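You operate a simulated robot arm through the tools that you are given. There is no shell and no other tool. Be economical: measure what you need, move in short steps, check, and stop when the job is done.

The job below is to be done with a simulated two-armed robot. You get a single attempt, and the scene is never put back.

TASK
Put the yellow bin on the top of the steel table away on the second deck from the bottom of the shelving. Open the table drawer, put the short yellow block from the inside of the table drawer on the orange plate and shut the drawer again. Take the purple hub and leave it on the roof of the blue-tag box. Take the carton marked seals and put it on the grey tray marked true. Take the thick washer and leave it on the step of the tall bundle. Take the yellow roll and put it on the top of the long plywood box. Any order will do. Set down upright: purple hub.

It is judged by the outcome, as a careful person would: the job done as asked, and still so three seconds after it is handed in. It fails if anything else is knocked over, pushed out of place, dropped, spilled or broken. Lids that push on must go on centred and level and be pressed home; caps that screw on are set level and turned clockwise until they are tight.

THE ROBOT
Two 7-joint arms with fingered hands on one trunk, on a base that drives. Base frame: it is fixed to the floor where the robot stands at the start and does not move with it; the origin is under the middle of the robot, x ahead of it, y to its left, z up. Readings come in m, rad, newtons and seconds.
The left shoulder is at the start at [0.06, 0.177, 0.925], the right one opposite. Places, roughly: carton marked seals [-6.75, -9.75, 0.75]; orange plate (13x13x1 cm) [0.6, -0.8, 0.9]; purple hub (9x9x10 cm) [0.7, -0.3, 0.9]; roof of the blue-tag box [-1.7, -0.1, 1]; second deck of the shelving [-7.8, -11.5, 0.7]; short yellow block (5x9x2 cm) [0.7, 0, 0.8]; step of the tall bundle [-5.8, -5.6, 0.6]; table drawer [0.6, 0, 0.8]; thick washer (5x5x2 cm) [-7.1, -10, 0.7]; top of the long plywood box [-6.8, -9.9, 0.7]; tray marked true [-6.75, -9.75, 0.75]; yellow bin [0.75, 0, 1]; yellow roll (6x6x5 cm) [-8, -11.4, 1.2]. Payload 4 kg a hand.
The tool frame of a hand sits at the grasp point between the pads (the TCP): z along the fingers, y along the line on which they close. The tips reach 0.037 m beyond it. The gripper opens to 0.124 m. The gripper's body begins 0.043 m behind the TCP. The gripper is a hand of 3 fingers: y runs from the thumb to the fingers, the wrist lies at [-0.015, -0.108, -0.202] in the tool frame, and closing takes about 1.5 s.
Orientation is that of the tool frame in the base frame, as a unit quaternion [w, x, y, z]. With the fingers straight down and the wrist toward the robot, the tool's x, y and z point along [0, 1, 0], [1, 0, 0] and [0, 0, -1] of the base frame.

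THE INTERFACE
- The arms move only by the tool jog_arm. It takes "left_motion", "right_motion" or both (then of equal length, played together; a hand with none holds still); each is a list that holds one entry, the list of rows, each a list of 7 numbers: the turn, a rotation vector about the tool's x, y, z in units of 5 degrees (1.0 is 5 degrees), then the shift along the tool's x, y, z in units of 50 mm (1.0 is 50 mm), then the closure, from 0 (fully open) to 1 (shut). In form: [[[rx, ry, rz, dx, dy, dz, hand], ...]]. A call has 1 to 12 rows; each row shifts and turns the commanded pose from where the row before left it, along the tool's axes as they then stand. A call with a number of a shift or a turn outside -1 to 1 is refused whole. A row lasts 0.2 s, in which the tool goes at most 0.05 m and 0.15 rad; a call with a longer step from one row to the next is refused whole, and so is a gripper value outside its range. Where a pose cannot be reached the arm comes as near as it can. A force on the tool above 40 N (or 10 N above the force at the start of the call, whichever is more), or a blocked arm, ends the call early, and 0.2 s more pass. Each finger travels about 0.072 m/s and halts on what it meets, pressing with about 28 N; the grip force reading is that of the motor and also rises with nothing between the fingers. The clock runs only during rows and for 0.2 s after the last one: add rows that do not move to give the fingers time. The reply holds the time, the measured pose of the TCP, the force on the tool along the base axes, the opening and the grip force, in the units named above and with some noise, with the torque about the TCP (base axes, N m) and any sound that the robot's microphone picked up.
- Cameras (640 x 400 px; columns grow to the right, rows downward): "scene" is now at [0.0414, -0.031, 1.5606]; the picture's right is [-0.38, -0.93, 0.00], its down [-0.73, 0.30, -0.61] and it looks along [0.57, -0.23, -0.79] (base axes); focal length 252 px, centre (320, 200). "left" rides on the left gripper at [-0.064, -0.076, -0.136] in its tool frame; the picture's right is [-0.84, -0.26, 0.48], its down [0.48, -0.76, 0.43] and it looks along [0.26, 0.60, 0.76] (tool axes); focal length 256 px, centre (320, 200). "right" rides on the right gripper at [0.064, -0.076, -0.137] in its tool frame; the picture's right is [-0.84, 0.26, -0.48], its down [-0.48, -0.76, 0.43] and it looks along [-0.26, 0.60, 0.76] (tool axes); focal length 256 px, centre (320, 200). There is no depth. A picture from a camera that has moved, and an enlarged one, comes with that camera's place and axes in the base frame and with its lens.
- snapshot(camera): a new picture of that camera. No time passes.
- slide_trunk(by): slides the trunk up (or, below 0, down) by that many m; the arms and the scene camera ride with it, the base frame stays. It gives what a move gives, with no picture.
- drive_base(legs): drives the robot by 1 to 6 legs, each [ahead, left, turn to the left] in m, m and rad, along the robot's own axes; the way and the turn of a leg run together, so that a leg with both is an arc; at most 1.5 m and 3.142 rad a leg. The arms and the cameras ride along, it lands a little off, and it stops where it bumps. It gives what a move gives.
- preshape(shape, hand): the hand has 3 fingers and takes this shape, open, in about a second: jaw (thumb against the fingers, like two jaws); tri (thumb and two fingers); tip (a fingertip pinch); poke (one finger out to press); point (the index stretched); flat (the hand flat); cup (the hand cupped); fist (a fist). The gripper value then closes the fingers along that shape, each until it touches; the sizes above hold for jaw. It gives what a move gives, with no picture.
- head_to(pan, tilt): turns the head with the scene camera to pan (to the left, within 1.501 rad either way) and tilt (down, from -0.506 to 1.204), counted from straight ahead of the robot. It gives what a move gives.
- zoom(camera, box): a new picture of the part [left, top, right, bottom] of that camera's present view, enlarged. No time passes.
- hand_in(): hands the job in; it is judged then, once.

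Work in short steps. Places have to be worked out from the pictures, the camera data and where the tool is seen: move nearer, look again, correct. Check each grasp and each placing, and mend what went wrong. You have 207 turns and 190 pictures in all, those below and enlarged ones among them. Open the grippers and draw the arms clear of the work before you hand the job in, unless the task says otherwise; then end with one line.

The tools are called after "Request:" by a JSON object that holds its "op" and its "data". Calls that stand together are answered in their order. jog_arm: Moves the arms, as the interface text tells. Its arguments: {"type":"object","properties":{"left_motion":{"type":"array","items":{"type":"array","items":{"type":"array","items":{"type":"number"}}}},"right_motion":{"type":"array","items":{"type":"array","items":{"type":"array","items":{"type":"number"}}}}},"required":[]} The other tools are called the same way: slide_trunk (by) slides the trunk up or down; preshape (shape, hand) gives the hand a shape; drive_base (legs) drives the base; head_to (pan, tilt) turns the head that bears the scene camera; snapshot (camera) takes a picture; zoom (camera, box) takes an enlarged picture of a part of a camera's view; hand_in () hands the job in.

At the start:

```text
time_s: 0.0
left_tool_pos: [0.6547, 0.0085, 1.1964]
left_tool_rot: [0.0, 0.707, 0.707, -0.001]
left_force: [-0.4, 0.5, 0.3]
left_ft_torque: [-0.04, -0.02, 0.0]
left_width: 0.1237
left_finger_force: 0.1
left_shape: jaw
right_tool_pos: [0.4603, -0.3846, 1.1446]
right_tool_rot: [0.0, 0.707, 0.708, 0.0]
right_force: [0.5, -0.4, -0.7]
right_ft_torque: [-0.03, 0.01, 0.03]
right_width: 0.1236
right_finger_force: 0.0
right_shape: jaw
trunk travel left (down, up): [-0.45, 0.14]
robot x, y, heading: [0.0008, 0.0005, 0.002]
head pan, tilt: [-0.387, 0.909]
```

scene: 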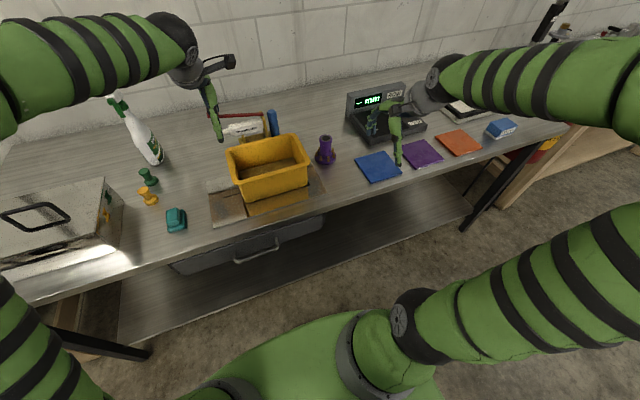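
right: 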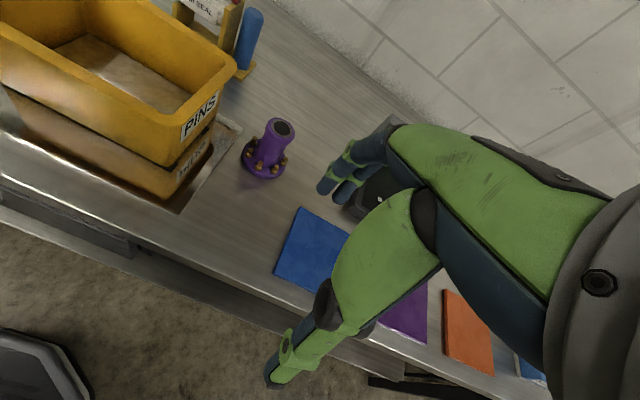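
left: 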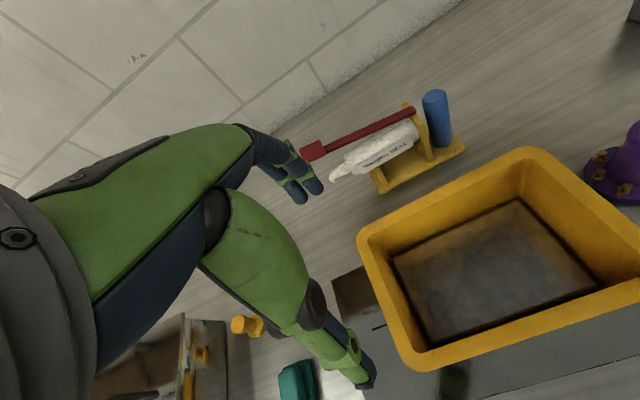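

I'll start with a closer look at the bin, drawer and hub area.

Request:
{"op": "zoom", "data": {"camera": "scene", "box": [180, 80, 380, 280]}}

Request:
{"op": "head_to", "data": {"pan": 0.0, "tilt": 1.1}}

Request:
{"op": "snapshot", "data": {"camera": "scene"}}

```text
2.00 times, centred on (280, 180) of scene
camera zoom: at [0.0414, -0.031, 1.5606], right [-0.38, -0.93, 0.0], down [-0.73, 0.3, -0.61], along [0.57, -0.23, -0.79], focal length 503 px, centre (400, 240)
```

zoom: 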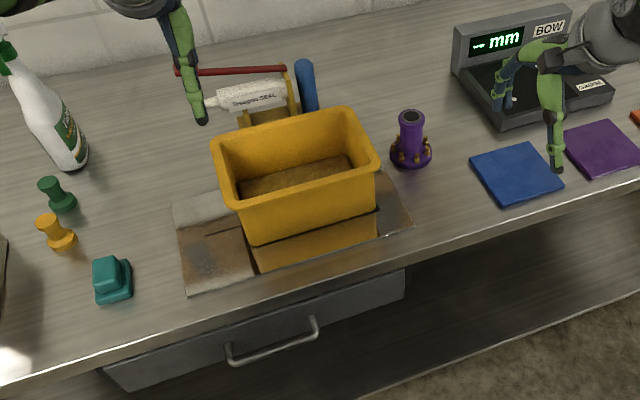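

```text
time_s: 0.9
left_tool_pos: [0.6545, 0.0092, 1.1967]
left_tool_rot: [0.001, 0.707, 0.707, 0.0]
left_force: [0.4, -0.4, 0.3]
left_ft_torque: [-0.03, 0.0, 0.01]
left_width: 0.1236
left_finger_force: 0.0
left_shape: jaw
right_tool_pos: [0.4597, -0.3849, 1.1444]
right_tool_rot: [0.0, 0.707, 0.707, 0.0]
right_force: [-0.3, 0.0, 0.4]
right_ft_torque: [0.0, 0.03, 0.0]
right_width: 0.1235
right_finger_force: 0.0
right_shape: jaw
trunk travel left (down, up): [-0.45, 0.14]
robot x, y, heading: [0.0028, -0.0011, -0.002]
head pan, tilt: [0.0, 1.1]
```

```text
185 pictures are left
camera scene: at [0.0351, -0.0027, 1.5475], right [0.0, -1.0, 0.0], down [-0.89, 0.0, -0.45], along [0.45, 0.0, -0.89], focal length 252 px, centre (320, 200)
```

scene: 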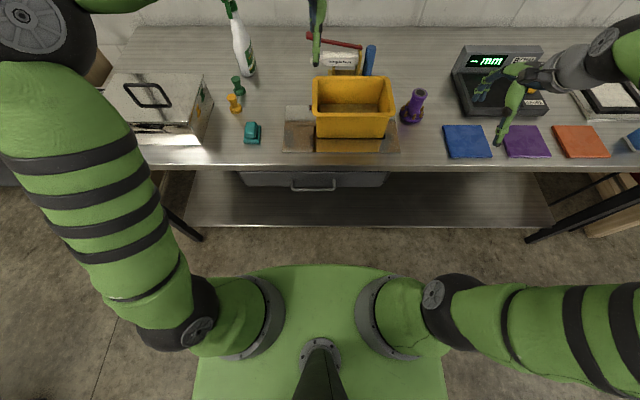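

Hub base seems near (0.70,-0.32,0.89), drawer handle near (0.475,0.02,0.78). I back the base off 0.3 m to get room for the drawer, and look again.

Request:
{"op": "drive_base", "data": {"legs": [[-0.3, 0, 0]]}}

Request:
{"op": "head_to", "data": {"pan": 0.0, "tilt": 0.75}}

Request:
{"op": "snapshot", "data": {"camera": "scene"}}

Request:
{"op": "snapshot", "data": {"camera": "left"}}

```text
time_s: 2.9
left_tool_pos: [0.3529, 0.0071, 1.1955]
left_tool_rot: [0.001, 0.707, 0.707, -0.001]
left_force: [-0.7, -0.3, 0.3]
left_ft_torque: [0.02, 0.0, 0.03]
left_width: 0.1237
left_finger_force: 0.0
left_shape: jaw
right_tool_pos: [0.1589, -0.3859, 1.1451]
right_tool_rot: [0.0, 0.708, 0.706, 0.0]
right_force: [-0.3, 0.2, -0.5]
right_ft_torque: [0.0, -0.02, 0.01]
right_width: 0.1236
right_finger_force: 0.1
right_shape: jaw
trunk travel left (down, up): [-0.45, 0.14]
robot x, y, heading: [-0.3005, 0.0002, -0.005]
head pan, tilt: [0.0, 1.1]
```

```text
time_s: 3.7
left_tool_pos: [0.3564, 0.0075, 1.196]
left_tool_rot: [0.0, 0.708, 0.706, 0.001]
left_force: [0.4, 0.0, 1.2]
left_ft_torque: [0.01, 0.02, 0.02]
left_width: 0.1236
left_finger_force: 0.0
left_shape: jaw
right_tool_pos: [0.159, -0.3847, 1.1445]
right_tool_rot: [0.0, 0.708, 0.706, 0.001]
right_force: [-0.3, 0.6, 0.2]
right_ft_torque: [0.0, 0.01, -0.01]
right_width: 0.1235
right_finger_force: 0.1
right_shape: jaw
trunk travel left (down, up): [-0.45, 0.14]
robot x, y, heading: [-0.2987, -0.0012, -0.005]
head pan, tilt: [0.0, 0.75]
```

```text
184 pictures are left
camera scene: at [-0.2452, -0.0024, 1.5731], right [0.0, -1.0, 0.0], down [-0.68, 0.0, -0.73], along [0.73, 0.0, -0.68], focal length 252 px, centre (320, 200)
```

scene: 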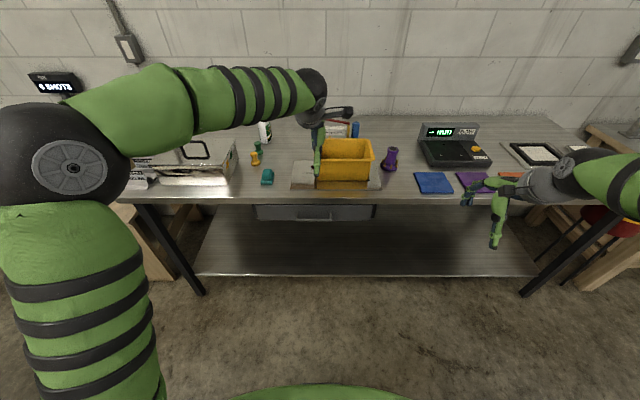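

```text
183 pictures are left
camera left: at [0.2781, -0.0546, 1.3323], right [-0.26, -0.84, -0.48], down [-0.76, 0.49, -0.43], along [0.6, 0.25, -0.76], focal length 256 px, centre (320, 200)
```

left: 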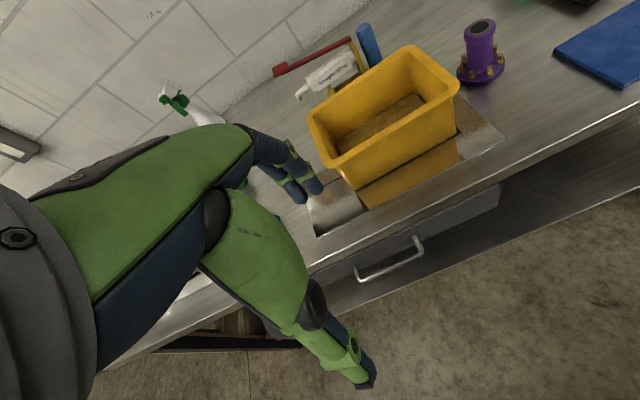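

Zooming on the handle from both cameras to triangulate it.

Request:
{"op": "zoom", "data": {"camera": "scene", "box": [240, 160, 400, 260]}}

Request:
{"op": "zoom", "data": {"camera": "left", "box": [300, 180, 500, 300]}}

```text
4.00 times, centred on (320, 210) of scene
camera zoom: at [-0.2452, -0.0024, 1.5731], right [0.0, -1.0, 0.0], down [-0.68, 0.0, -0.73], along [0.73, 0.0, -0.68], focal length 1006 px, centre (320, 160)
```

zoom: 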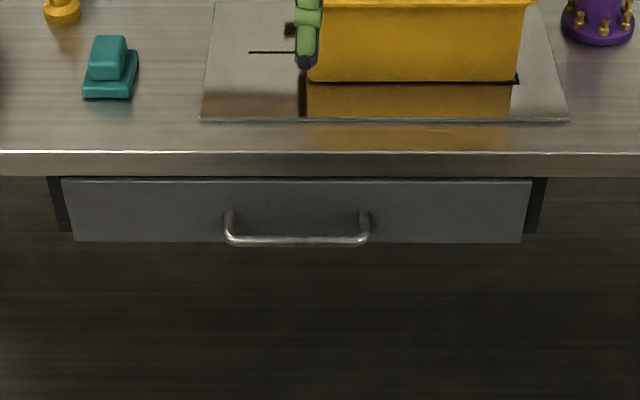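

```text
3.20 times, centred on (400, 240) of left
camera zoom: at [0.2781, -0.0546, 1.3323], right [-0.26, -0.84, -0.48], down [-0.76, 0.49, -0.43], along [0.6, 0.25, -0.76], focal length 819 px, centre (64, 72)
```

zoom: 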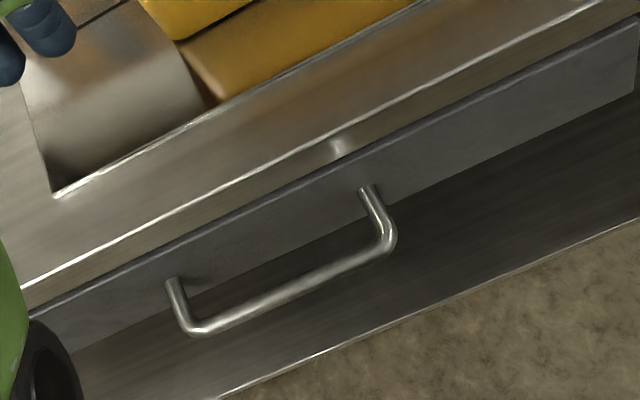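

Handle bar triangulates to about (0.445, 0.019, 0.822), gap ~3.5 cm to the drawer face, table top about z 0.905. I rotate the left hand toward horizontal-forward.

Request:
{"op": "jog_arm", "data": {"left_motion": [[[-1, 0, 0, 0, 0, 0, 0], [-1, 0, 0, 0, 0, 0, 0], [-1, 0, 0, 0, 0, 0, 0], [-1, 0, 0, 0, 0, 0, 0], [-1, 0, 0, 0, 0, 0, 0], [-1, 0, 0, 0, 0, 0, 0], [-1, 0, 0, 0, 0, 0, 0], [-1, 0, 0, 0, 0, 0, 0], [-1, 0, 0, 0, 0, 0, 0], [-1, 0, 0, 0, 0, 0, 0], [-1, 0, 0, 0, 0, 0, 0], [-1, 0, 0, 0, 0, 0, 0]]]}}

```text
time_s: 6.3
left_tool_pos: [0.3544, 0.0064, 1.1968]
left_tool_rot: [0.355, 0.613, 0.611, 0.353]
left_force: [0.3, 0.9, -0.2]
left_ft_torque: [0.03, -0.01, -0.02]
left_width: 0.124
left_finger_force: 0.0
left_shape: jaw
right_tool_pos: [0.1607, -0.3839, 1.1462]
right_tool_rot: [0.0, 0.709, 0.705, 0.0]
right_force: [-0.4, -0.1, 0.9]
right_ft_torque: [0.0, 0.01, -0.02]
right_width: 0.1237
right_finger_force: 0.1
right_shape: jaw
trunk travel left (down, up): [-0.45, 0.14]
robot x, y, heading: [-0.298, -0.0012, -0.007]
head pan, tilt: [0.0, 0.75]
```

Rotation goes the right way (z axis now 60° up). Finishing the turn and lowering by 0.3 m.

Request:
{"op": "jog_arm", "data": {"left_motion": [[[-1, 0, 0, 0, 0, 0, 0.3], [-1, 0, 0, 0, 0, 0, 0.5], [-1, 0, 0, 0, 0, 0, 0.5], [-1, 0, 0, 0, 0, 0, 0.5], [-1, 0, 0, 0, 0, 0, 0.5], [-1, 0, 0, 0, 0, 0, 0.5], [0, 0, 0, 0, -1, 0, 0.5], [0, 0, 0, 0, -1, 0, 0.5], [0, 0, 0, 0, -1, 0, 0.5], [0, 0, 0, 0, -1, 0, 0.5], [0, 0, 0, 0, -1, 0, 0.5], [0, 0, 0, 0, -1, 0, 0.5]]]}}

Request:
{"op": "snapshot", "data": {"camera": "left"}}

```text
time_s: 8.9
left_tool_pos: [0.4128, -0.0264, 0.9301]
left_tool_rot: [0.499, 0.502, 0.5, 0.499]
left_force: [0.9, 0.0, 0.1]
left_ft_torque: [0.0, 0.02, 0.02]
left_width: 0.0623
left_finger_force: 0.0
left_shape: jaw
left hand out of reach, approached as far as the arm can: row 9, 10, 11, 12
right_tool_pos: [0.1616, -0.3852, 1.144]
right_tool_rot: [0.0, 0.708, 0.706, -0.001]
right_force: [0.3, -0.2, 0.7]
right_ft_torque: [-0.02, 0.01, 0.0]
right_width: 0.1234
right_finger_force: 0.0
right_shape: jaw
trunk travel left (down, up): [-0.45, 0.14]
robot x, y, heading: [-0.3019, -0.0005, -0.002]
head pan, tilt: [0.0, 0.75]
```

```text
180 pictures are left
camera left: at [0.2764, -0.0877, 0.8525], right [0.48, -0.84, -0.26], down [0.43, 0.48, -0.76], along [0.76, 0.25, 0.59], focal length 256 px, centre (320, 200)
```

left: 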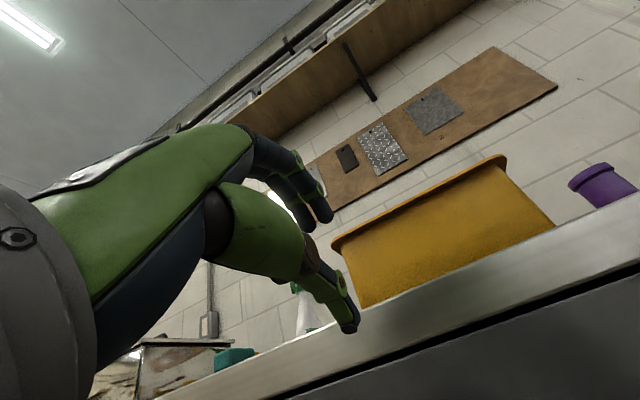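

The pose was too close in for the arm. I back off and shift right so the handle lies on the left arm's side.

Request:
{"op": "drive_base", "data": {"legs": [[-0.17, -0.15, 0]]}}

Request:
{"op": "slide_trunk", "data": {"by": -0.1}}

```text
time_s: 10.6
left_tool_pos: [0.2446, -0.1775, 0.9294]
left_tool_rot: [0.5, 0.502, 0.499, 0.499]
left_force: [0.1, -0.6, 0.8]
left_ft_torque: [-0.02, 0.04, 0.02]
left_width: 0.0619
left_finger_force: 0.0
left_shape: jaw
right_tool_pos: [-0.0106, -0.5358, 1.1443]
right_tool_rot: [-0.001, 0.71, 0.705, 0.0]
right_force: [-0.8, -0.6, 0.4]
right_ft_torque: [0.01, 0.01, 0.04]
right_width: 0.1239
right_finger_force: 0.0
right_shape: jaw
trunk travel left (down, up): [-0.45, 0.14]
robot x, y, heading: [-0.4652, -0.1444, -0.006]
head pan, tilt: [0.0, 0.75]
```

```text
time_s: 12.0
left_tool_pos: [0.2453, -0.1773, 0.8292]
left_tool_rot: [0.5, 0.503, 0.499, 0.498]
left_force: [-0.7, -0.3, -1.0]
left_ft_torque: [-0.03, -0.01, 0.01]
left_width: 0.0624
left_finger_force: 0.1
left_shape: jaw
right_tool_pos: [-0.0089, -0.5362, 1.0454]
right_tool_rot: [0.0, 0.709, 0.705, -0.001]
right_force: [0.6, 0.5, 1.0]
right_ft_torque: [0.0, -0.01, 0.0]
right_width: 0.1237
right_finger_force: 0.0
right_shape: jaw
trunk travel left (down, up): [-0.35, 0.24]
robot x, y, heading: [-0.4691, -0.1478, -0.007]
head pan, tilt: [0.0, 0.75]
```

Now move the left hand sideways to y≈0.019 and forward to x≈0.36 in front of the handle, then look.

Request:
{"op": "jog_arm", "data": {"left_motion": [[[0, 0, 0, 0.7, 0, 0.5, 0.5], [0, 0, 0, 0.7, 0, 0.5, 0.5], [0, 0, 0, 0.7, 0, 0.5, 0.5], [0, 0, 0, 0.7, 0, 0.5, 0.5], [0, 0, 0, 0.7, -0.07, 0.3, 0.5], [0, 0, 0, 0.42, -0.07, 0, 0.5], [0, 0, 0, 0, 0, 0, 0.5]]]}}

Request:
{"op": "snapshot", "data": {"camera": "left"}}

Request:
{"op": "zoom", "data": {"camera": "scene", "box": [160, 120, 400, 270]}}

```text
time_s: 13.6
left_tool_pos: [0.3638, -0.0925, 0.829]
left_tool_rot: [0.488, 0.496, 0.507, 0.509]
left_force: [-0.2, 0.3, 0.6]
left_ft_torque: [-0.04, -0.02, -0.04]
left_width: 0.0624
left_finger_force: 0.0
left_shape: jaw
left hand out of reach, approached as far as the arm can: row 2, 3, 4, 5, 6
right_tool_pos: [-0.0086, -0.5356, 1.044]
right_tool_rot: [0.001, 0.709, 0.705, 0.0]
right_force: [-0.5, 0.4, -0.3]
right_ft_torque: [-0.04, -0.01, 0.02]
right_width: 0.1236
right_finger_force: 0.0
right_shape: jaw
trunk travel left (down, up): [-0.35, 0.24]
robot x, y, heading: [-0.4675, -0.1508, -0.01]
head pan, tilt: [0.0, 0.75]
```

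```text
179 pictures are left
camera left: at [0.2285, -0.1581, 0.7529], right [0.51, -0.82, -0.27], down [0.41, 0.5, -0.76], along [0.75, 0.27, 0.6], focal length 256 px, centre (320, 200)
```

left: 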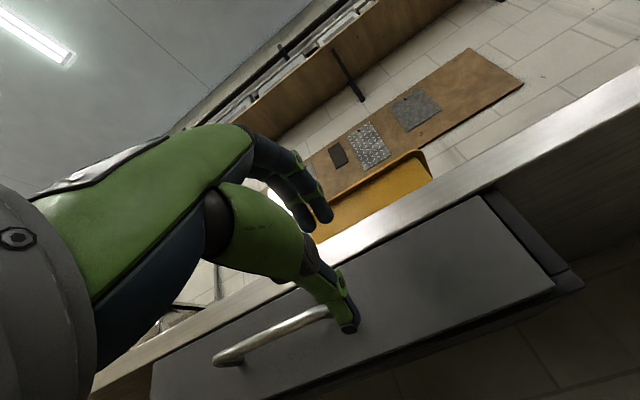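

```text
2.67 times, centred on (280, 195) of scene
camera zoom: at [-0.4134, -0.1523, 1.4732], right [-0.01, -1.0, 0.0], down [-0.68, 0.0, -0.73], along [0.73, 0.0, -0.68], focal length 670 px, centre (427, 213)
```

zoom: 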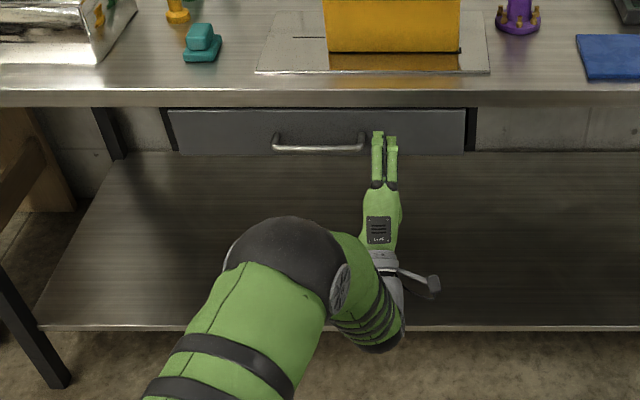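

Wrist limits bite in the fully horizontal pose. I retreat slightly, tilt back 30° and shift toward the handle's middle.

Request:
{"op": "jog_arm", "data": {"left_motion": [[[0, 0, 0, 0, 0, -1, 0.6], [1, 0, 0, 0, 0, -0.4, 0.65], [1, 0, 0, 0, 0, 0, 0.65], [1, 0, 0, 0, 0, 0, 0.65], [1, 0, 0, 0, 0, 0, 0.65], [1, 0, 0, 0, 0, 0, 0.65], [1, 0, 0, 0, 0, 0, 0.65], [0, 0, 0, 0.75, 0, 0, 0.65], [0, 0, 0, 0.75, 0, 0, 0.65], [0, 0, 0, 0.75, 0, 0, 0.65], [0, 0, 0, 0, 0, 0, 0.65]]]}}

```text
time_s: 16.0
left_tool_pos: [0.292, -0.0504, 0.8409]
left_tool_rot: [0.342, 0.606, 0.622, 0.359]
left_force: [0.0, 0.6, 0.3]
left_ft_torque: [0.0, -0.01, 0.01]
left_width: 0.0436
left_finger_force: 0.1
left_shape: jaw
left hand out of reach, approached as far as the arm can: row 1, 9, 10
right_tool_pos: [-0.0096, -0.536, 1.0448]
right_tool_rot: [0.0, 0.709, 0.706, 0.0]
right_force: [0.1, -0.6, 0.2]
right_ft_torque: [0.01, -0.01, 0.01]
right_width: 0.1236
right_finger_force: 0.0
right_shape: jaw
trunk travel left (down, up): [-0.35, 0.24]
robot x, y, heading: [-0.468, -0.1473, -0.009]
head pan, tilt: [0.0, 0.75]
```

Likely the wrist is too close to the shoulder. I back the base another 0.17 m and retry the sideways/forward move.

Request:
{"op": "drive_base", "data": {"legs": [[-0.18, 0, 0]]}}

Request:
{"op": "jog_arm", "data": {"left_motion": [[[0, 0, 0, 0.35, 0, 0.8, 0.65], [0, 0, 0, 0.35, 0, 0.8, 0.65], [0, 0, 0, 0.35, 0.3, 0.8, 0.65], [0, 0, 0, 0.35, 0.3, 0.8, 0.65], [0, 0, 0, 0, 0.3, 0, 0.65], [0, 0, 0, 0, 0.3, 0, 0.65]]]}}

```text
time_s: 17.5
left_tool_pos: [0.1116, -0.0493, 0.8421]
left_tool_rot: [0.342, 0.605, 0.622, 0.36]
left_force: [-0.7, -0.3, 0.4]
left_ft_torque: [0.01, -0.01, -0.03]
left_width: 0.0436
left_finger_force: 0.0
left_shape: jaw
right_tool_pos: [-0.1908, -0.5342, 1.0445]
right_tool_rot: [0.001, 0.709, 0.705, 0.0]
right_force: [-0.8, 0.6, 0.4]
right_ft_torque: [0.01, -0.01, 0.01]
right_width: 0.1237
right_finger_force: 0.1
right_shape: jaw
trunk travel left (down, up): [-0.35, 0.24]
robot x, y, heading: [-0.6511, -0.1462, -0.005]
head pan, tilt: [0.0, 0.75]
```

```text
time_s: 18.9
left_tool_pos: [0.284, -0.035, 0.8187]
left_tool_rot: [0.34, 0.604, 0.624, 0.362]
left_force: [-0.4, 0.6, 0.3]
left_ft_torque: [-0.03, 0.03, 0.02]
left_width: 0.0436
left_finger_force: 0.1
left_shape: jaw
left hand out of reach, approached as far as the arm can: row 1, 2, 3, 4, 5
right_tool_pos: [-0.1905, -0.5345, 1.0449]
right_tool_rot: [0.001, 0.709, 0.706, 0.0]
right_force: [0.2, 0.5, -0.2]
right_ft_torque: [0.03, 0.0, -0.03]
right_width: 0.1235
right_finger_force: 0.0
right_shape: jaw
trunk travel left (down, up): [-0.35, 0.24]
robot x, y, heading: [-0.6451, -0.1497, -0.003]
head pan, tilt: [0.0, 0.75]
```

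Rather than force the arm, I'll use the base: shift left 5.5 cm and forward 8 cm with the hand held, then look.

Request:
{"op": "drive_base", "data": {"legs": [[0.08, 0.055, 0]]}}

Request:
{"op": "snapshot", "data": {"camera": "left"}}

Request:
{"op": "zoom", "data": {"camera": "scene", "box": [200, 120, 360, 220]}}

```text
time_s: 20.0
left_tool_pos: [0.366, 0.0194, 0.8172]
left_tool_rot: [0.341, 0.604, 0.624, 0.36]
left_force: [0.3, -0.5, 0.4]
left_ft_torque: [0.01, 0.0, 0.0]
left_width: 0.0438
left_finger_force: 0.1
left_shape: jaw
right_tool_pos: [-0.109, -0.4801, 1.0451]
right_tool_rot: [0.0, 0.708, 0.706, 0.0]
right_force: [0.0, -0.4, 0.8]
right_ft_torque: [-0.03, 0.02, -0.03]
right_width: 0.1237
right_finger_force: 0.1
right_shape: jaw
trunk travel left (down, up): [-0.35, 0.24]
robot x, y, heading: [-0.5717, -0.0913, -0.003]
head pan, tilt: [0.0, 0.75]
```

```text
177 pictures are left
camera left: at [0.2114, -0.0491, 0.8203], right [0.32, -0.82, -0.48], down [-0.03, 0.49, -0.87], along [0.95, 0.29, 0.13], focal length 256 px, centre (320, 200)
```

left: 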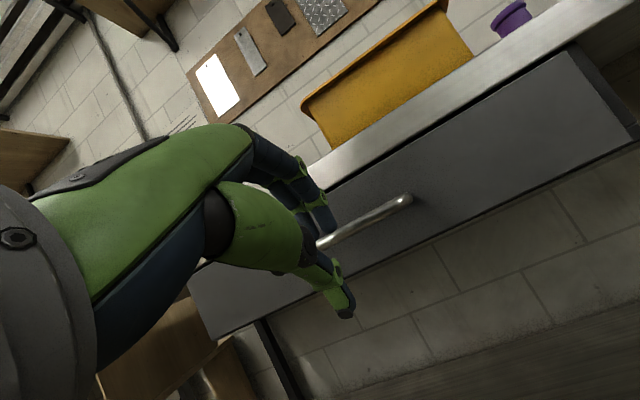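

```text
4.00 times, centred on (280, 170) of scene
camera zoom: at [-0.5138, -0.0967, 1.4731], right [0.0, -1.0, 0.0], down [-0.68, 0.0, -0.73], along [0.73, 0.0, -0.68], focal length 1006 px, centre (480, 320)
```

zoom: 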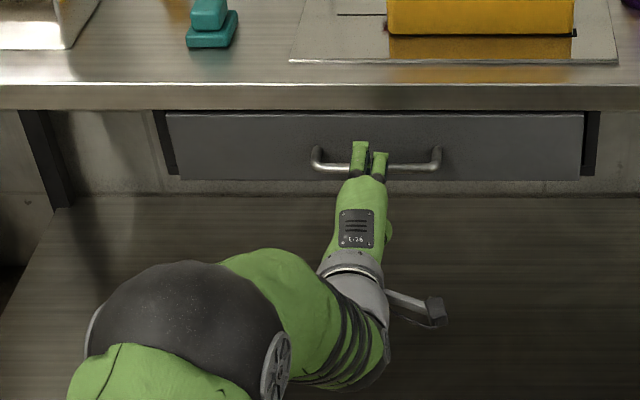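

Triangulation confirms the bar at about (0.445, 0.019, 0.819) lying between the fingers. Advancing onto it with the fingers at 4 cm, then closing.

Request:
{"op": "jog_arm", "data": {"left_motion": [[[0, 0, 0, 0, 0.4, 0, 0.65], [0, 0, 0, 0, 0.43, 0.3, 0.65], [0, 0, 0, 0, 0, 0.35, 0.65], [0, 0, 0, 0, 0, 0.32, 0.65], [0, 0, 0, 0, 0, 0, 0.65]]]}}

Request:
{"op": "snapshot", "data": {"camera": "left"}}

```text
time_s: 21.2
left_tool_pos: [0.4286, 0.0224, 0.8303]
left_tool_rot: [0.34, 0.604, 0.624, 0.361]
left_force: [1.2, 0.0, 0.3]
left_ft_torque: [0.01, 0.02, -0.01]
left_width: 0.0439
left_finger_force: 0.1
left_shape: jaw
right_tool_pos: [-0.1094, -0.4807, 1.0448]
right_tool_rot: [0.0, 0.709, 0.705, 0.001]
right_force: [-0.4, 0.1, -0.5]
right_ft_torque: [0.01, 0.0, 0.04]
right_width: 0.1236
right_finger_force: 0.1
right_shape: jaw
trunk travel left (down, up): [-0.35, 0.24]
robot x, y, heading: [-0.5681, -0.0952, 0.001]
head pan, tilt: [0.0, 0.75]
```

```text
175 pictures are left
camera left: at [0.2741, -0.0465, 0.8325], right [0.32, -0.82, -0.48], down [-0.03, 0.49, -0.87], along [0.95, 0.29, 0.13], focal length 256 px, centre (320, 200)
```

left: 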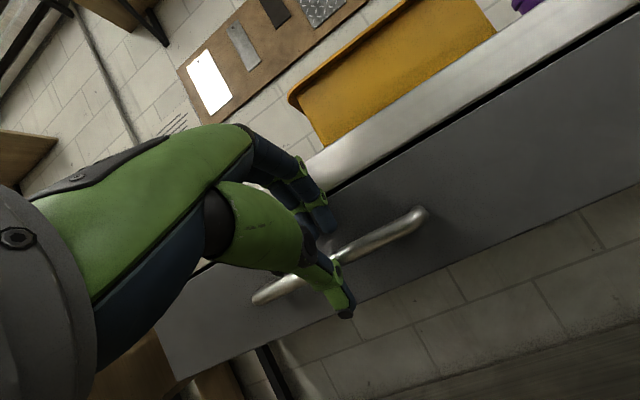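

The bar is between thumb and fingers. Closing the grip.

Request:
{"op": "jog_arm", "data": {"left_motion": [[[0, 0, 0, 0, 0, 0, 0.8], [0, 0, 0, 0, 0, 0, 1], [0, 0, 0, 0, 0, 0, 1], [0, 0, 0, 0, 0, 0, 1], [0, 0, 0, 0, 0, 0, 1], [0, 0, 0, 0, 0, 0, 1]]]}}

```text
time_s: 22.6
left_tool_pos: [0.4277, 0.0216, 0.8292]
left_tool_rot: [0.339, 0.604, 0.624, 0.36]
left_force: [-2.8, 0.6, -4.9]
left_ft_torque: [0.0, 0.09, 0.05]
left_width: 0.0086
left_finger_force: 28.1
left_shape: jaw
right_tool_pos: [-0.1094, -0.4806, 1.0454]
right_tool_rot: [0.0, 0.708, 0.706, 0.001]
right_force: [-1.4, -0.4, -0.2]
right_ft_torque: [-0.01, 0.04, 0.0]
right_width: 0.1237
right_finger_force: 0.1
right_shape: jaw
trunk travel left (down, up): [-0.35, 0.24]
robot x, y, heading: [-0.5696, -0.0944, -0.005]
head pan, tilt: [0.0, 0.75]
```

Grip holds on the ~9 mm bar. Pulling the drawer by driving back 0.2 m.

Request:
{"op": "drive_base", "data": {"legs": [[-0.2, 0, 0]]}}

Request:
{"op": "snapshot", "data": {"camera": "scene"}}

```text
time_s: 24.2
left_tool_pos: [0.2275, 0.0232, 0.8292]
left_tool_rot: [0.34, 0.604, 0.624, 0.361]
left_force: [-1.2, -6.4, -7.8]
left_ft_torque: [-0.06, 0.06, -0.1]
left_width: 0.0082
left_finger_force: 28.2
left_shape: jaw
right_tool_pos: [-0.3086, -0.4793, 1.0452]
right_tool_rot: [0.0, 0.708, 0.706, 0.0]
right_force: [0.1, -0.1, 0.2]
right_ft_torque: [0.0, -0.01, 0.01]
right_width: 0.1236
right_finger_force: 0.1
right_shape: jaw
trunk travel left (down, up): [-0.35, 0.24]
robot x, y, heading: [-0.7665, -0.0958, -0.002]
head pan, tilt: [0.0, 0.75]
```

```text
174 pictures are left
camera scene: at [-0.7139, -0.0969, 1.4731], right [0.0, -1.0, 0.0], down [-0.68, 0.0, -0.73], along [0.73, 0.0, -0.68], focal length 252 px, centre (320, 200)
```

scene: 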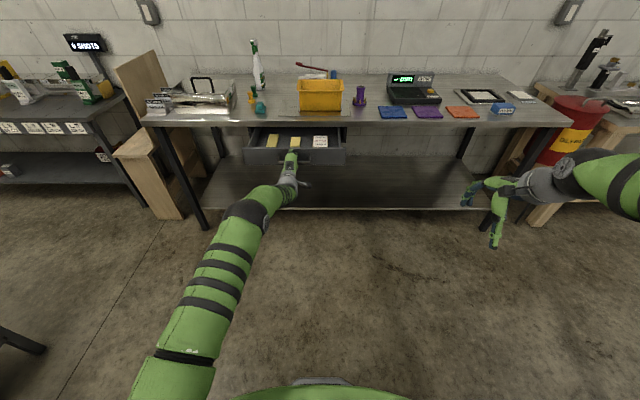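

Drawer opened 20 cm; blocks are visible. Zooming into the drawer.

Request:
{"op": "zoom", "data": {"camera": "scene", "box": [240, 115, 350, 184]}}

```text
5.80 times, centred on (295, 150) of scene
camera zoom: at [-0.7139, -0.0969, 1.4731], right [0.0, -1.0, 0.0], down [-0.68, 0.0, -0.73], along [0.73, 0.0, -0.68], focal length 1458 px, centre (465, 493)
```

zoom: 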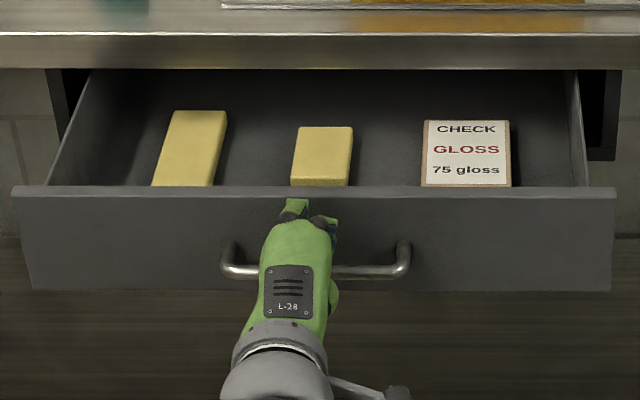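

The short block is the middle one, around (0.44, 0.03). I pull the drawer 9 cm further so it clears the table edge.

Request:
{"op": "drive_base", "data": {"legs": [[-0.09, 0, 0]]}}

Request:
{"op": "zoom", "data": {"camera": "scene", "box": [240, 115, 350, 184]}}

```text
time_s: 25.4
left_tool_pos: [0.1482, 0.0246, 0.8268]
left_tool_rot: [0.338, 0.606, 0.624, 0.359]
left_force: [0.7, -0.4, 1.6]
left_ft_torque: [-0.03, -0.13, -0.01]
left_width: 0.0062
left_finger_force: 28.2
left_shape: jaw
right_tool_pos: [-0.3879, -0.478, 1.0464]
right_tool_rot: [0.001, 0.708, 0.706, 0.002]
right_force: [-0.2, 1.3, 0.3]
right_ft_torque: [0.01, -0.02, -0.02]
right_width: 0.124
right_finger_force: 0.2
right_shape: jaw
trunk travel left (down, up): [-0.35, 0.24]
robot x, y, heading: [-0.8495, -0.0968, -0.002]
head pan, tilt: [0.0, 0.75]
stopped in leg 1: the robot was blocked; the commanded pose is now the measured one
```

```text
5.80 times, centred on (295, 150) of scene
camera zoom: at [-0.7934, -0.0965, 1.4732], right [0.0, -1.0, 0.0], down [-0.68, 0.0, -0.73], along [0.73, 0.0, -0.68], focal length 1458 px, centre (465, 493)
```

zoom: 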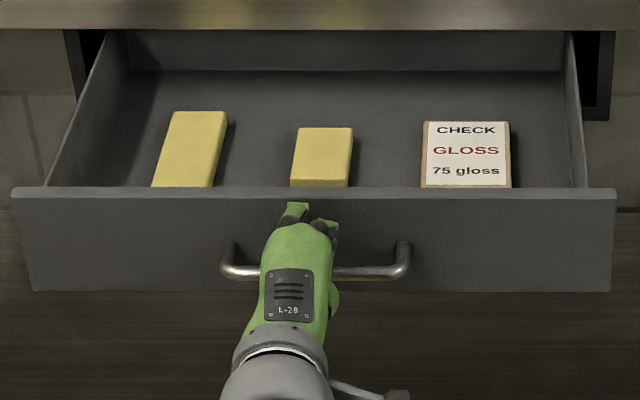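

Drawer is at its stop, fully open. Release the handle and retreat the left hand back and up.

Request:
{"op": "jog_arm", "data": {"left_motion": [[[0, 0, 0, 0, 0, 0, 0.65], [0, 0, 0, 0, 0, 0, 0.65], [0, 0, 0, 0, 0, 0, 0.65], [0, 0, 0, 0, 0, -0.8, 0.65], [0, 0, 0, 0, 0, -0.8, 0.65], [0, 0, 0, 0, 0, -0.8, 0.3], [0, 0, 0, 0, 0.6, -0.8, 0.1], [0, 0, 0, 0, 0.9, 0, 0], [0, 0, 0, 0, 0.9, 0, 0], [0, 0, 0, 0, 0.9, 0, 0], [0, 0, 0, 0, 0.9, 0, 0]]]}}

```text
time_s: 27.8
left_tool_pos: [0.1197, 0.0192, 1.0863]
left_tool_rot: [0.337, 0.605, 0.625, 0.36]
left_force: [0.7, -0.6, 0.4]
left_ft_torque: [0.0, 0.01, -0.01]
left_width: 0.1235
left_finger_force: 0.1
left_shape: jaw
right_tool_pos: [-0.3875, -0.4788, 1.045]
right_tool_rot: [0.0, 0.709, 0.706, 0.001]
right_force: [0.5, -0.2, 0.2]
right_ft_torque: [0.01, 0.02, 0.03]
right_width: 0.1237
right_finger_force: 0.0
right_shape: jaw
trunk travel left (down, up): [-0.35, 0.24]
robot x, y, heading: [-0.8489, -0.0934, 0.002]
head pan, tilt: [0.0, 0.75]
```

Rotate the left hand back to straight down and draw it in toward the body.

Request:
{"op": "jog_arm", "data": {"left_motion": [[[1, 0, 0, 0, 0, -0.3, 0], [1, 0, 0, 0, 0, -0.3, 0], [1, 0, 0, 0, 0, -0.3, 0], [1, 0, 0, 0, -0.3, 0, 0], [1, 0, 0, 0, -0.3, 0, 0], [1, 0, 0, 0, -0.3, 0, 0], [1, 0, 0, 0, -0.4, 0, 0], [1, 0, 0, 0, -0.4, 0, 0], [1, 0, 0, 0, -0.4, 0, 0], [1, 0, 0, 0, -0.5, 0, 0], [1, 0, 0, 0, -0.5, 0, 0], [1, 0, 0, 0, -0.5, 0, 0]]]}}

Request:
{"op": "drive_base", "data": {"legs": [[0.45, -0.1, 0]]}}

Request:
{"op": "snapshot", "data": {"camera": "left"}}

```text
time_s: 30.4
left_tool_pos: [-0.0815, 0.0116, 1.0498]
left_tool_rot: [-0.01, 0.693, 0.721, -0.002]
left_force: [0.2, 0.5, -0.1]
left_ft_torque: [0.01, 0.02, 0.02]
left_width: 0.1237
left_finger_force: 0.1
left_shape: jaw
right_tool_pos: [-0.3885, -0.4795, 1.0458]
right_tool_rot: [0.0, 0.709, 0.706, 0.001]
right_force: [-0.3, -0.9, -0.2]
right_ft_torque: [-0.02, -0.01, 0.0]
right_width: 0.1234
right_finger_force: 0.0
right_shape: jaw
trunk travel left (down, up): [-0.35, 0.24]
robot x, y, heading: [-0.8465, -0.0956, -0.003]
head pan, tilt: [0.0, 0.75]
```

```text
time_s: 33.2
left_tool_pos: [0.3706, -0.0947, 1.0495]
left_tool_rot: [-0.01, 0.694, 0.72, -0.002]
left_force: [0.0, 0.7, -0.4]
left_ft_torque: [-0.04, 0.0, 0.0]
left_width: 0.1238
left_finger_force: 0.1
left_shape: jaw
right_tool_pos: [0.0614, -0.5835, 1.0455]
right_tool_rot: [0.0, 0.709, 0.705, 0.0]
right_force: [0.4, 0.8, -0.1]
right_ft_torque: [-0.02, 0.0, 0.01]
right_width: 0.1234
right_finger_force: 0.0
right_shape: jaw
trunk travel left (down, up): [-0.35, 0.24]
robot x, y, heading: [-0.3993, -0.1956, -0.001]
head pan, tilt: [0.0, 0.75]
```

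```text
171 pictures are left
camera left: at [0.2987, -0.1612, 1.1863], right [-0.23, -0.84, -0.49], down [-0.78, 0.46, -0.42], along [0.57, 0.29, -0.77], focal length 256 px, centre (320, 200)
```

left: 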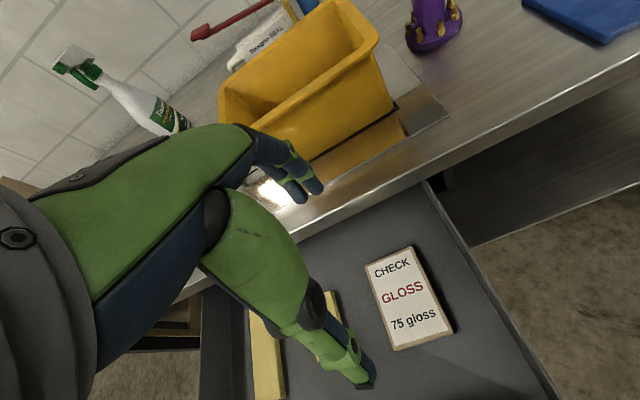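

Card and block triangulate well: block centre ≈ (0.36, 0.03), top ≈0.81. Moving the left hand above it and lowering partway.

Request:
{"op": "jog_arm", "data": {"left_motion": [[[0, 0, 0.46, 0.8, -0.1, 0, 0], [0, 0, 0, 0.85, -0.1, 0, 0], [0, 0, 0, 0.85, 0, 0, 0], [0, 0, 0, 0, 0, 0.9, 0], [0, 0, 0, 0, 0, 0.9, 0], [0, 0, 0, 0, 0, 0.7, 0], [0, 0, 0, 0, 0, 0.5, 0], [0, 0, 0, 0, 0, 0, 0]]]}}

Request:
{"op": "snapshot", "data": {"camera": "left"}}

Request:
{"op": "zoom", "data": {"camera": "scene", "box": [200, 130, 400, 255]}}

```text
time_s: 35.0
left_tool_pos: [0.355, 0.0317, 0.9008]
left_tool_rot: [-0.01, 0.709, 0.706, -0.001]
left_force: [0.2, -0.8, 1.1]
left_ft_torque: [-0.01, 0.04, -0.01]
left_width: 0.1238
left_finger_force: 0.2
left_shape: jaw
right_tool_pos: [0.0597, -0.584, 1.0464]
right_tool_rot: [0.0, 0.709, 0.705, 0.001]
right_force: [0.8, 0.8, -0.4]
right_ft_torque: [-0.01, 0.0, 0.0]
right_width: 0.1238
right_finger_force: 0.1
right_shape: jaw
trunk travel left (down, up): [-0.35, 0.24]
robot x, y, heading: [-0.4, -0.1953, -0.0]
head pan, tilt: [0.0, 0.75]
```

```text
170 pictures are left
camera left: at [0.2827, -0.0312, 1.0375], right [-0.27, -0.83, -0.49], down [-0.77, 0.49, -0.42], along [0.59, 0.26, -0.77], focal length 256 px, centre (320, 200)
```

left: 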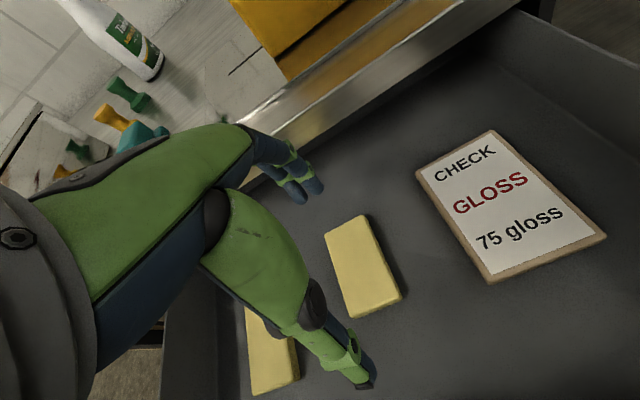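

```text
3.20 times, centred on (300, 192) of scene
camera zoom: at [-0.3433, -0.1997, 1.4732], right [0.0, -1.0, 0.0], down [-0.68, 0.0, -0.73], along [0.73, 0.0, -0.68], focal length 805 px, centre (384, 224)
```

zoom: 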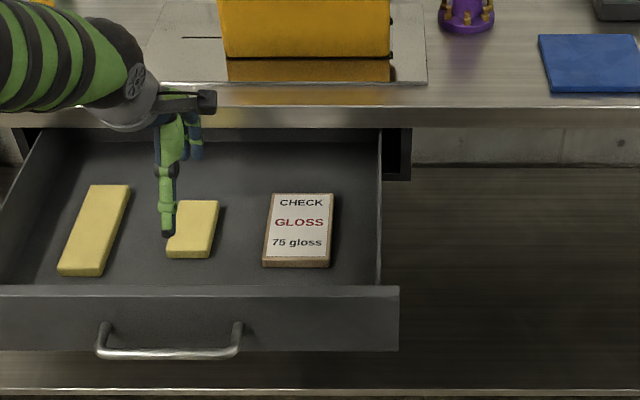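

Block refined to (0.366, 0.030). Lowering to just above the drawer floor and closing.

Request:
{"op": "jog_arm", "data": {"left_motion": [[[0, 0, 0, 0, 0.22, 0.5, 0], [0, 0, 0, 0, 0, 0.5, 0], [0, 0, 0, 0, 0, 0.36, 0], [0, 0, 0, 0, 0, 0, 0.3], [0, 0, 0, 0, 0, 0, 0.7], [0, 0, 0, 0, 0, 0, 1], [0, 0, 0, 0, 0, 0, 1], [0, 0, 0, 0, 0, 0, 1], [0, 0, 0, 0, 0, 0, 1]]]}}

Request:
{"op": "snapshot", "data": {"camera": "left"}}

```text
time_s: 37.0
left_tool_pos: [0.3663, 0.0317, 0.8337]
left_tool_rot: [-0.01, 0.708, 0.706, -0.002]
left_force: [0.3, 0.2, 6.7]
left_ft_torque: [-0.01, 0.27, 0.01]
left_width: 0.0853
left_finger_force: 27.4
left_shape: jaw
right_tool_pos: [0.0601, -0.5834, 1.0462]
right_tool_rot: [0.001, 0.709, 0.706, 0.0]
right_force: [-0.5, 0.3, -0.1]
right_ft_torque: [0.02, 0.03, 0.0]
right_width: 0.1238
right_finger_force: 0.1
right_shape: jaw
trunk travel left (down, up): [-0.35, 0.24]
robot x, y, heading: [-0.4017, -0.2002, -0.006]
head pan, tilt: [0.0, 0.75]
```

```text
168 pictures are left
camera left: at [0.2927, -0.0319, 0.9697], right [-0.27, -0.83, -0.49], down [-0.77, 0.49, -0.42], along [0.59, 0.26, -0.77], focal length 256 px, centre (320, 200)
```

left: 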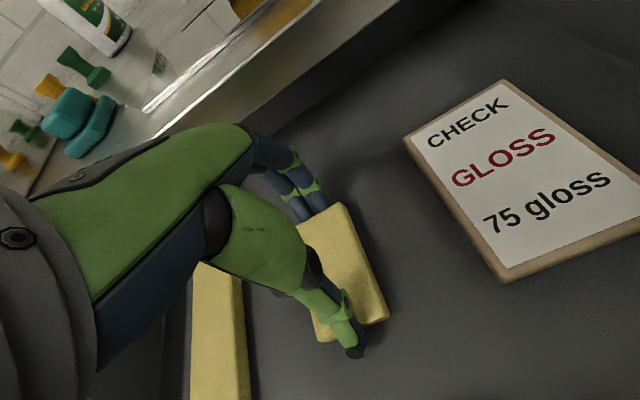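

Block is gripped. Lifting it well clear, then looking.

Request:
{"op": "jog_arm", "data": {"left_motion": [[[0, 0, 0, 0, 0, -0.5, 1], [0, 0, 0, 0, 0, -0.9, 1], [0, 0, 0, 0, 0, -0.9, 1], [0, 0, 0, 0, 0, -0.9, 1], [0, 0, 0, 0, 0, -0.9, 1], [0, 0, 0, 0, 0, -0.9, 1]]]}}

Request:
{"op": "drive_base", "data": {"legs": [[0, -0.87, 0]]}}

Request:
{"op": "snapshot", "data": {"camera": "scene"}}

```text
time_s: 38.4
left_tool_pos: [0.3718, 0.0309, 1.0842]
left_tool_rot: [-0.011, 0.708, 0.706, -0.003]
left_force: [0.3, -0.4, -0.6]
left_ft_torque: [-0.01, 0.01, 0.03]
left_width: 0.0852
left_finger_force: 27.5
left_shape: jaw
right_tool_pos: [0.0603, -0.5845, 1.046]
right_tool_rot: [0.001, 0.709, 0.705, 0.0]
right_force: [0.2, -0.4, -0.5]
right_ft_torque: [0.01, -0.01, 0.01]
right_width: 0.1238
right_finger_force: 0.1
right_shape: jaw
trunk travel left (down, up): [-0.35, 0.24]
robot x, y, heading: [-0.3954, -0.1955, -0.003]
head pan, tilt: [0.0, 0.75]
```

```text
time_s: 43.0
left_tool_pos: [0.3642, -0.8554, 1.0832]
left_tool_rot: [-0.011, 0.714, 0.7, -0.002]
left_force: [0.1, -0.5, -0.1]
left_ft_torque: [0.05, -0.01, -0.02]
left_width: 0.085
left_finger_force: 28.3
left_shape: jaw
right_tool_pos: [0.0413, -1.464, 1.045]
right_tool_rot: [0.0, 0.715, 0.699, 0.001]
right_force: [-0.3, 1.4, 0.1]
right_ft_torque: [0.03, 0.0, 0.0]
right_width: 0.1239
right_finger_force: 0.1
right_shape: jaw
trunk travel left (down, up): [-0.35, 0.24]
robot x, y, heading: [-0.4112, -1.0689, -0.026]
head pan, tilt: [0.0, 0.75]
```

```text
167 pictures are left
camera scene: at [-0.3549, -1.0731, 1.4732], right [-0.02, -1.0, 0.0], down [-0.68, 0.02, -0.73], along [0.73, -0.02, -0.68], focal length 252 px, centre (320, 200)
```

scene: 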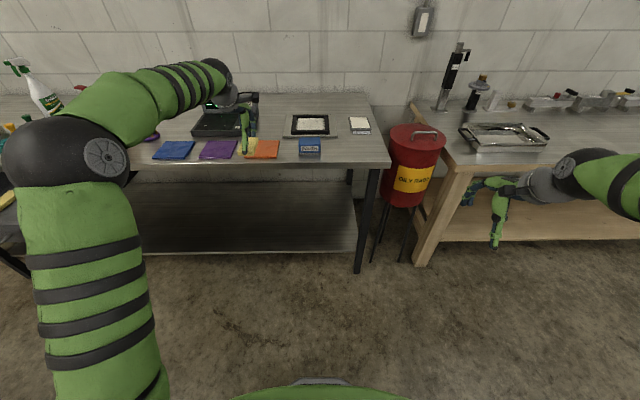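

Orange plate estimated at (0.571,-0.855). Driving forward 0.2 m, then checking from the left camera.

Request:
{"op": "drive_base", "data": {"legs": [[0.205, 0.005, 0.02]]}}

Request:
{"op": "snapshot", "data": {"camera": "left"}}

Request:
{"op": "zoom", "data": {"camera": "scene", "box": [160, 110, 360, 235]}}

```text
time_s: 44.6
left_tool_pos: [0.5691, -0.8368, 1.0825]
left_tool_rot: [-0.011, 0.707, 0.707, -0.001]
left_force: [0.0, -0.4, -1.3]
left_ft_torque: [-0.01, -0.02, 0.0]
left_width: 0.085
left_finger_force: 27.8
left_shape: jaw
right_tool_pos: [0.2596, -1.4523, 1.0453]
right_tool_rot: [0.0, 0.708, 0.706, 0.0]
right_force: [0.0, 0.0, -0.1]
right_ft_torque: [0.0, -0.02, 0.0]
right_width: 0.1236
right_finger_force: 0.0
right_shape: jaw
trunk travel left (down, up): [-0.35, 0.24]
robot x, y, heading: [-0.2017, -1.0648, 0.001]
head pan, tilt: [0.0, 0.75]
```

```text
166 pictures are left
camera left: at [0.4951, -0.9016, 1.219], right [-0.27, -0.83, -0.49], down [-0.77, 0.49, -0.42], along [0.58, 0.26, -0.77], focal length 256 px, centre (320, 200)
```

left: 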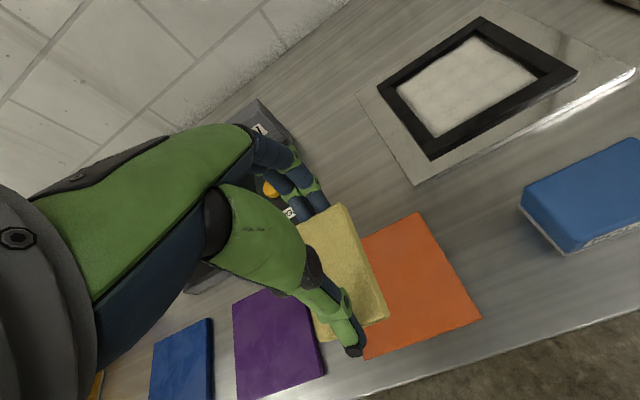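

```text
3.20 times, centred on (260, 172) of scene
camera zoom: at [-0.1457, -1.0693, 1.4731], right [0.0, -1.0, 0.0], down [-0.68, 0.0, -0.73], along [0.73, 0.0, -0.68], focal length 805 px, centre (512, 288)
```

zoom: 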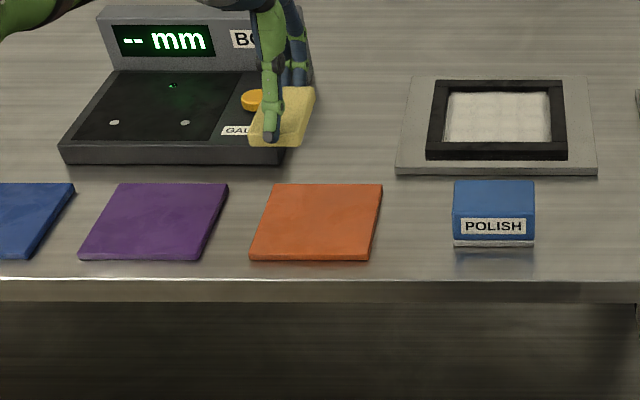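

Plate centre (0.569,-0.847), top z≈0.915. Shift 1 cm right and lower; contact expected at TCP≈0.959.

Request:
{"op": "jog_arm", "data": {"left_motion": [[[0, 0, 0, -0.2, 0, 0.5, 1], [0, 0, 0, 0, 0, 0.6, 1], [0, 0, 0, 0, 0, 0.6, 1], [0, 0, 0, 0, 0, 0.5, 1], [0, 0, 0, 0, 0, 0.1, 1], [0, 0, 0, 0, 0, 0.08, 1], [0, 0, 0, 0, 0, 0, 1]]]}}

Request:
{"op": "snapshot", "data": {"camera": "left"}}

Request:
{"op": "zoom", "data": {"camera": "scene", "box": [200, 140, 320, 215]}}

```text
time_s: 46.2
left_tool_pos: [0.5668, -0.8461, 0.964]
left_tool_rot: [-0.01, 0.707, 0.707, -0.002]
left_force: [-0.2, 0.4, 0.0]
left_ft_torque: [-0.03, -0.01, 0.01]
left_width: 0.0853
left_finger_force: 27.6
left_shape: jaw
right_tool_pos: [0.2585, -1.4515, 1.0462]
right_tool_rot: [0.0, 0.709, 0.706, 0.001]
right_force: [0.3, -1.2, 0.0]
right_ft_torque: [0.0, -0.02, -0.02]
right_width: 0.124
right_finger_force: 0.1
right_shape: jaw
trunk travel left (down, up): [-0.35, 0.24]
robot x, y, heading: [-0.1998, -1.0666, 0.0]
head pan, tilt: [0.0, 0.75]
```

```text
164 pictures are left
camera left: at [0.4929, -0.9094, 1.1005], right [-0.27, -0.83, -0.49], down [-0.77, 0.49, -0.42], along [0.58, 0.26, -0.77], focal length 256 px, centre (320, 200)
```

left: 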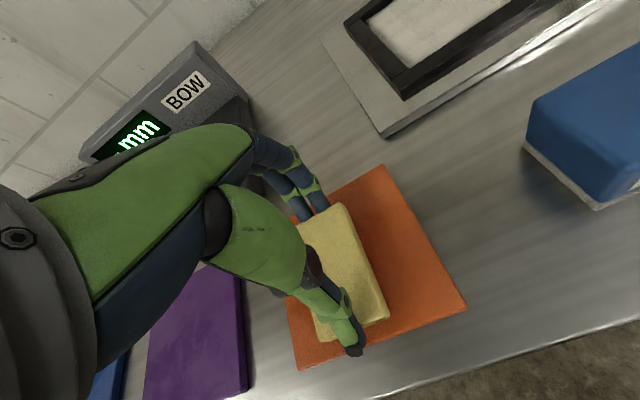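

```text
5.33 times, centred on (260, 178) of scene
camera zoom: at [-0.1466, -1.0694, 1.4732], right [0.0, -1.0, 0.0], down [-0.68, 0.0, -0.73], along [0.73, 0.0, -0.68], focal length 1341 px, centre (640, 320)
```

zoom: 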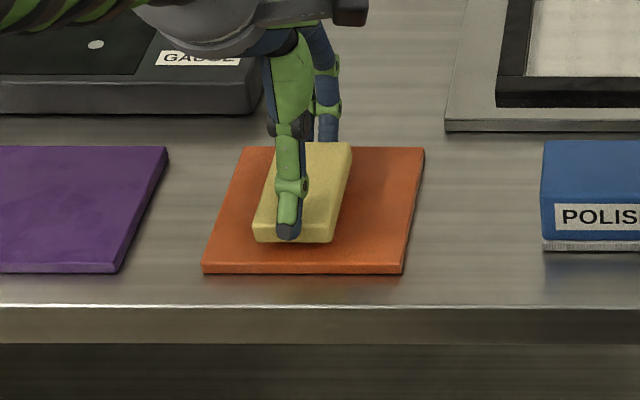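

Block over the plate, ~1 cm left; nudge right 8 mm and lower slowly to contact.

Request:
{"op": "jog_arm", "data": {"left_motion": [[[0, 0, 0, -0.16, 0, 0, 1], [0, 0, 0, 0, 0, 0.06, 1], [0, 0, 0, 0, 0, 0.06, 1], [0, 0, 0, 0, 0, 0.06, 1], [0, 0, 0, 0, 0, 0.04, 1], [0, 0, 0, 0, 0, 0, 1]]]}}

```text
time_s: 47.6
left_tool_pos: [0.5648, -0.8547, 0.9548]
left_tool_rot: [-0.009, 0.707, 0.707, 0.0]
left_force: [1.5, -0.4, 12.6]
left_ft_torque: [0.02, 0.55, 0.04]
left_width: 0.0851
left_finger_force: 27.8
left_shape: jaw
right_tool_pos: [0.2578, -1.4525, 1.0455]
right_tool_rot: [0.001, 0.709, 0.705, 0.0]
right_force: [-0.7, 0.1, -0.5]
right_ft_torque: [0.01, -0.03, 0.01]
right_width: 0.124
right_finger_force: 0.1
right_shape: jaw
trunk travel left (down, up): [-0.35, 0.24]
robot x, y, heading: [-0.199, -1.0623, 0.002]
head pan, tilt: [0.0, 0.75]
```

Contact at 12.6 N. Release and lift.

Request:
{"op": "jog_arm", "data": {"left_motion": [[[0, 0, 0, 0, 0, 0, 0.4], [0, 0, 0, 0, 0, 0, 0], [0, 0, 0, 0, 0, 0, 0], [0, 0, 0, 0, 0, 0, 0], [0, 0, 0, 0, 0, -0.5, 0], [0, 0, 0, 0, 0, -0.9, 0], [0, 0, 0, 0, 0, -0.9, 0], [0, 0, 0, 0, 0, -0.9, 0], [0, 0, 0, 0, 0, -0.9, 0]]]}}

Request:
{"op": "zoom", "data": {"camera": "scene", "box": [160, 110, 360, 235]}}

```text
time_s: 49.6
left_tool_pos: [0.5698, -0.8555, 1.1582]
left_tool_rot: [-0.01, 0.708, 0.707, -0.002]
left_force: [-0.3, 0.2, -0.5]
left_ft_torque: [0.03, 0.0, 0.0]
left_width: 0.1237
left_finger_force: 0.1
left_shape: jaw
right_tool_pos: [0.2582, -1.452, 1.0453]
right_tool_rot: [0.0, 0.709, 0.705, 0.001]
right_force: [-0.8, -0.1, -0.2]
right_ft_torque: [-0.01, 0.03, 0.0]
right_width: 0.1237
right_finger_force: 0.1
right_shape: jaw
trunk travel left (down, up): [-0.35, 0.24]
robot x, y, heading: [-0.2017, -1.0629, -0.0]
head pan, tilt: [0.0, 0.75]
```

```text
3.20 times, centred on (260, 172) of scene
camera zoom: at [-0.1466, -1.0694, 1.4732], right [0.0, -1.0, 0.0], down [-0.68, 0.0, -0.73], along [0.73, 0.0, -0.68], focal length 805 px, centre (512, 288)
```

zoom: 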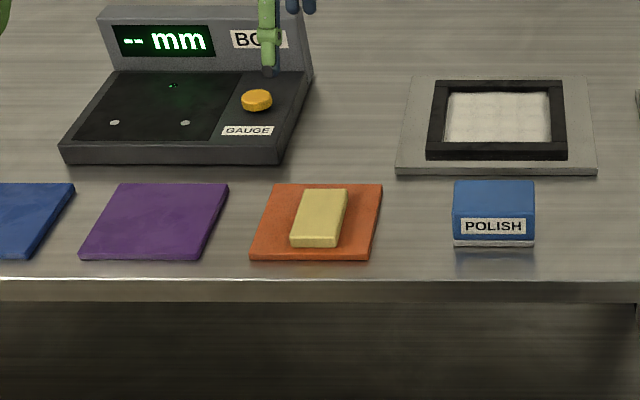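

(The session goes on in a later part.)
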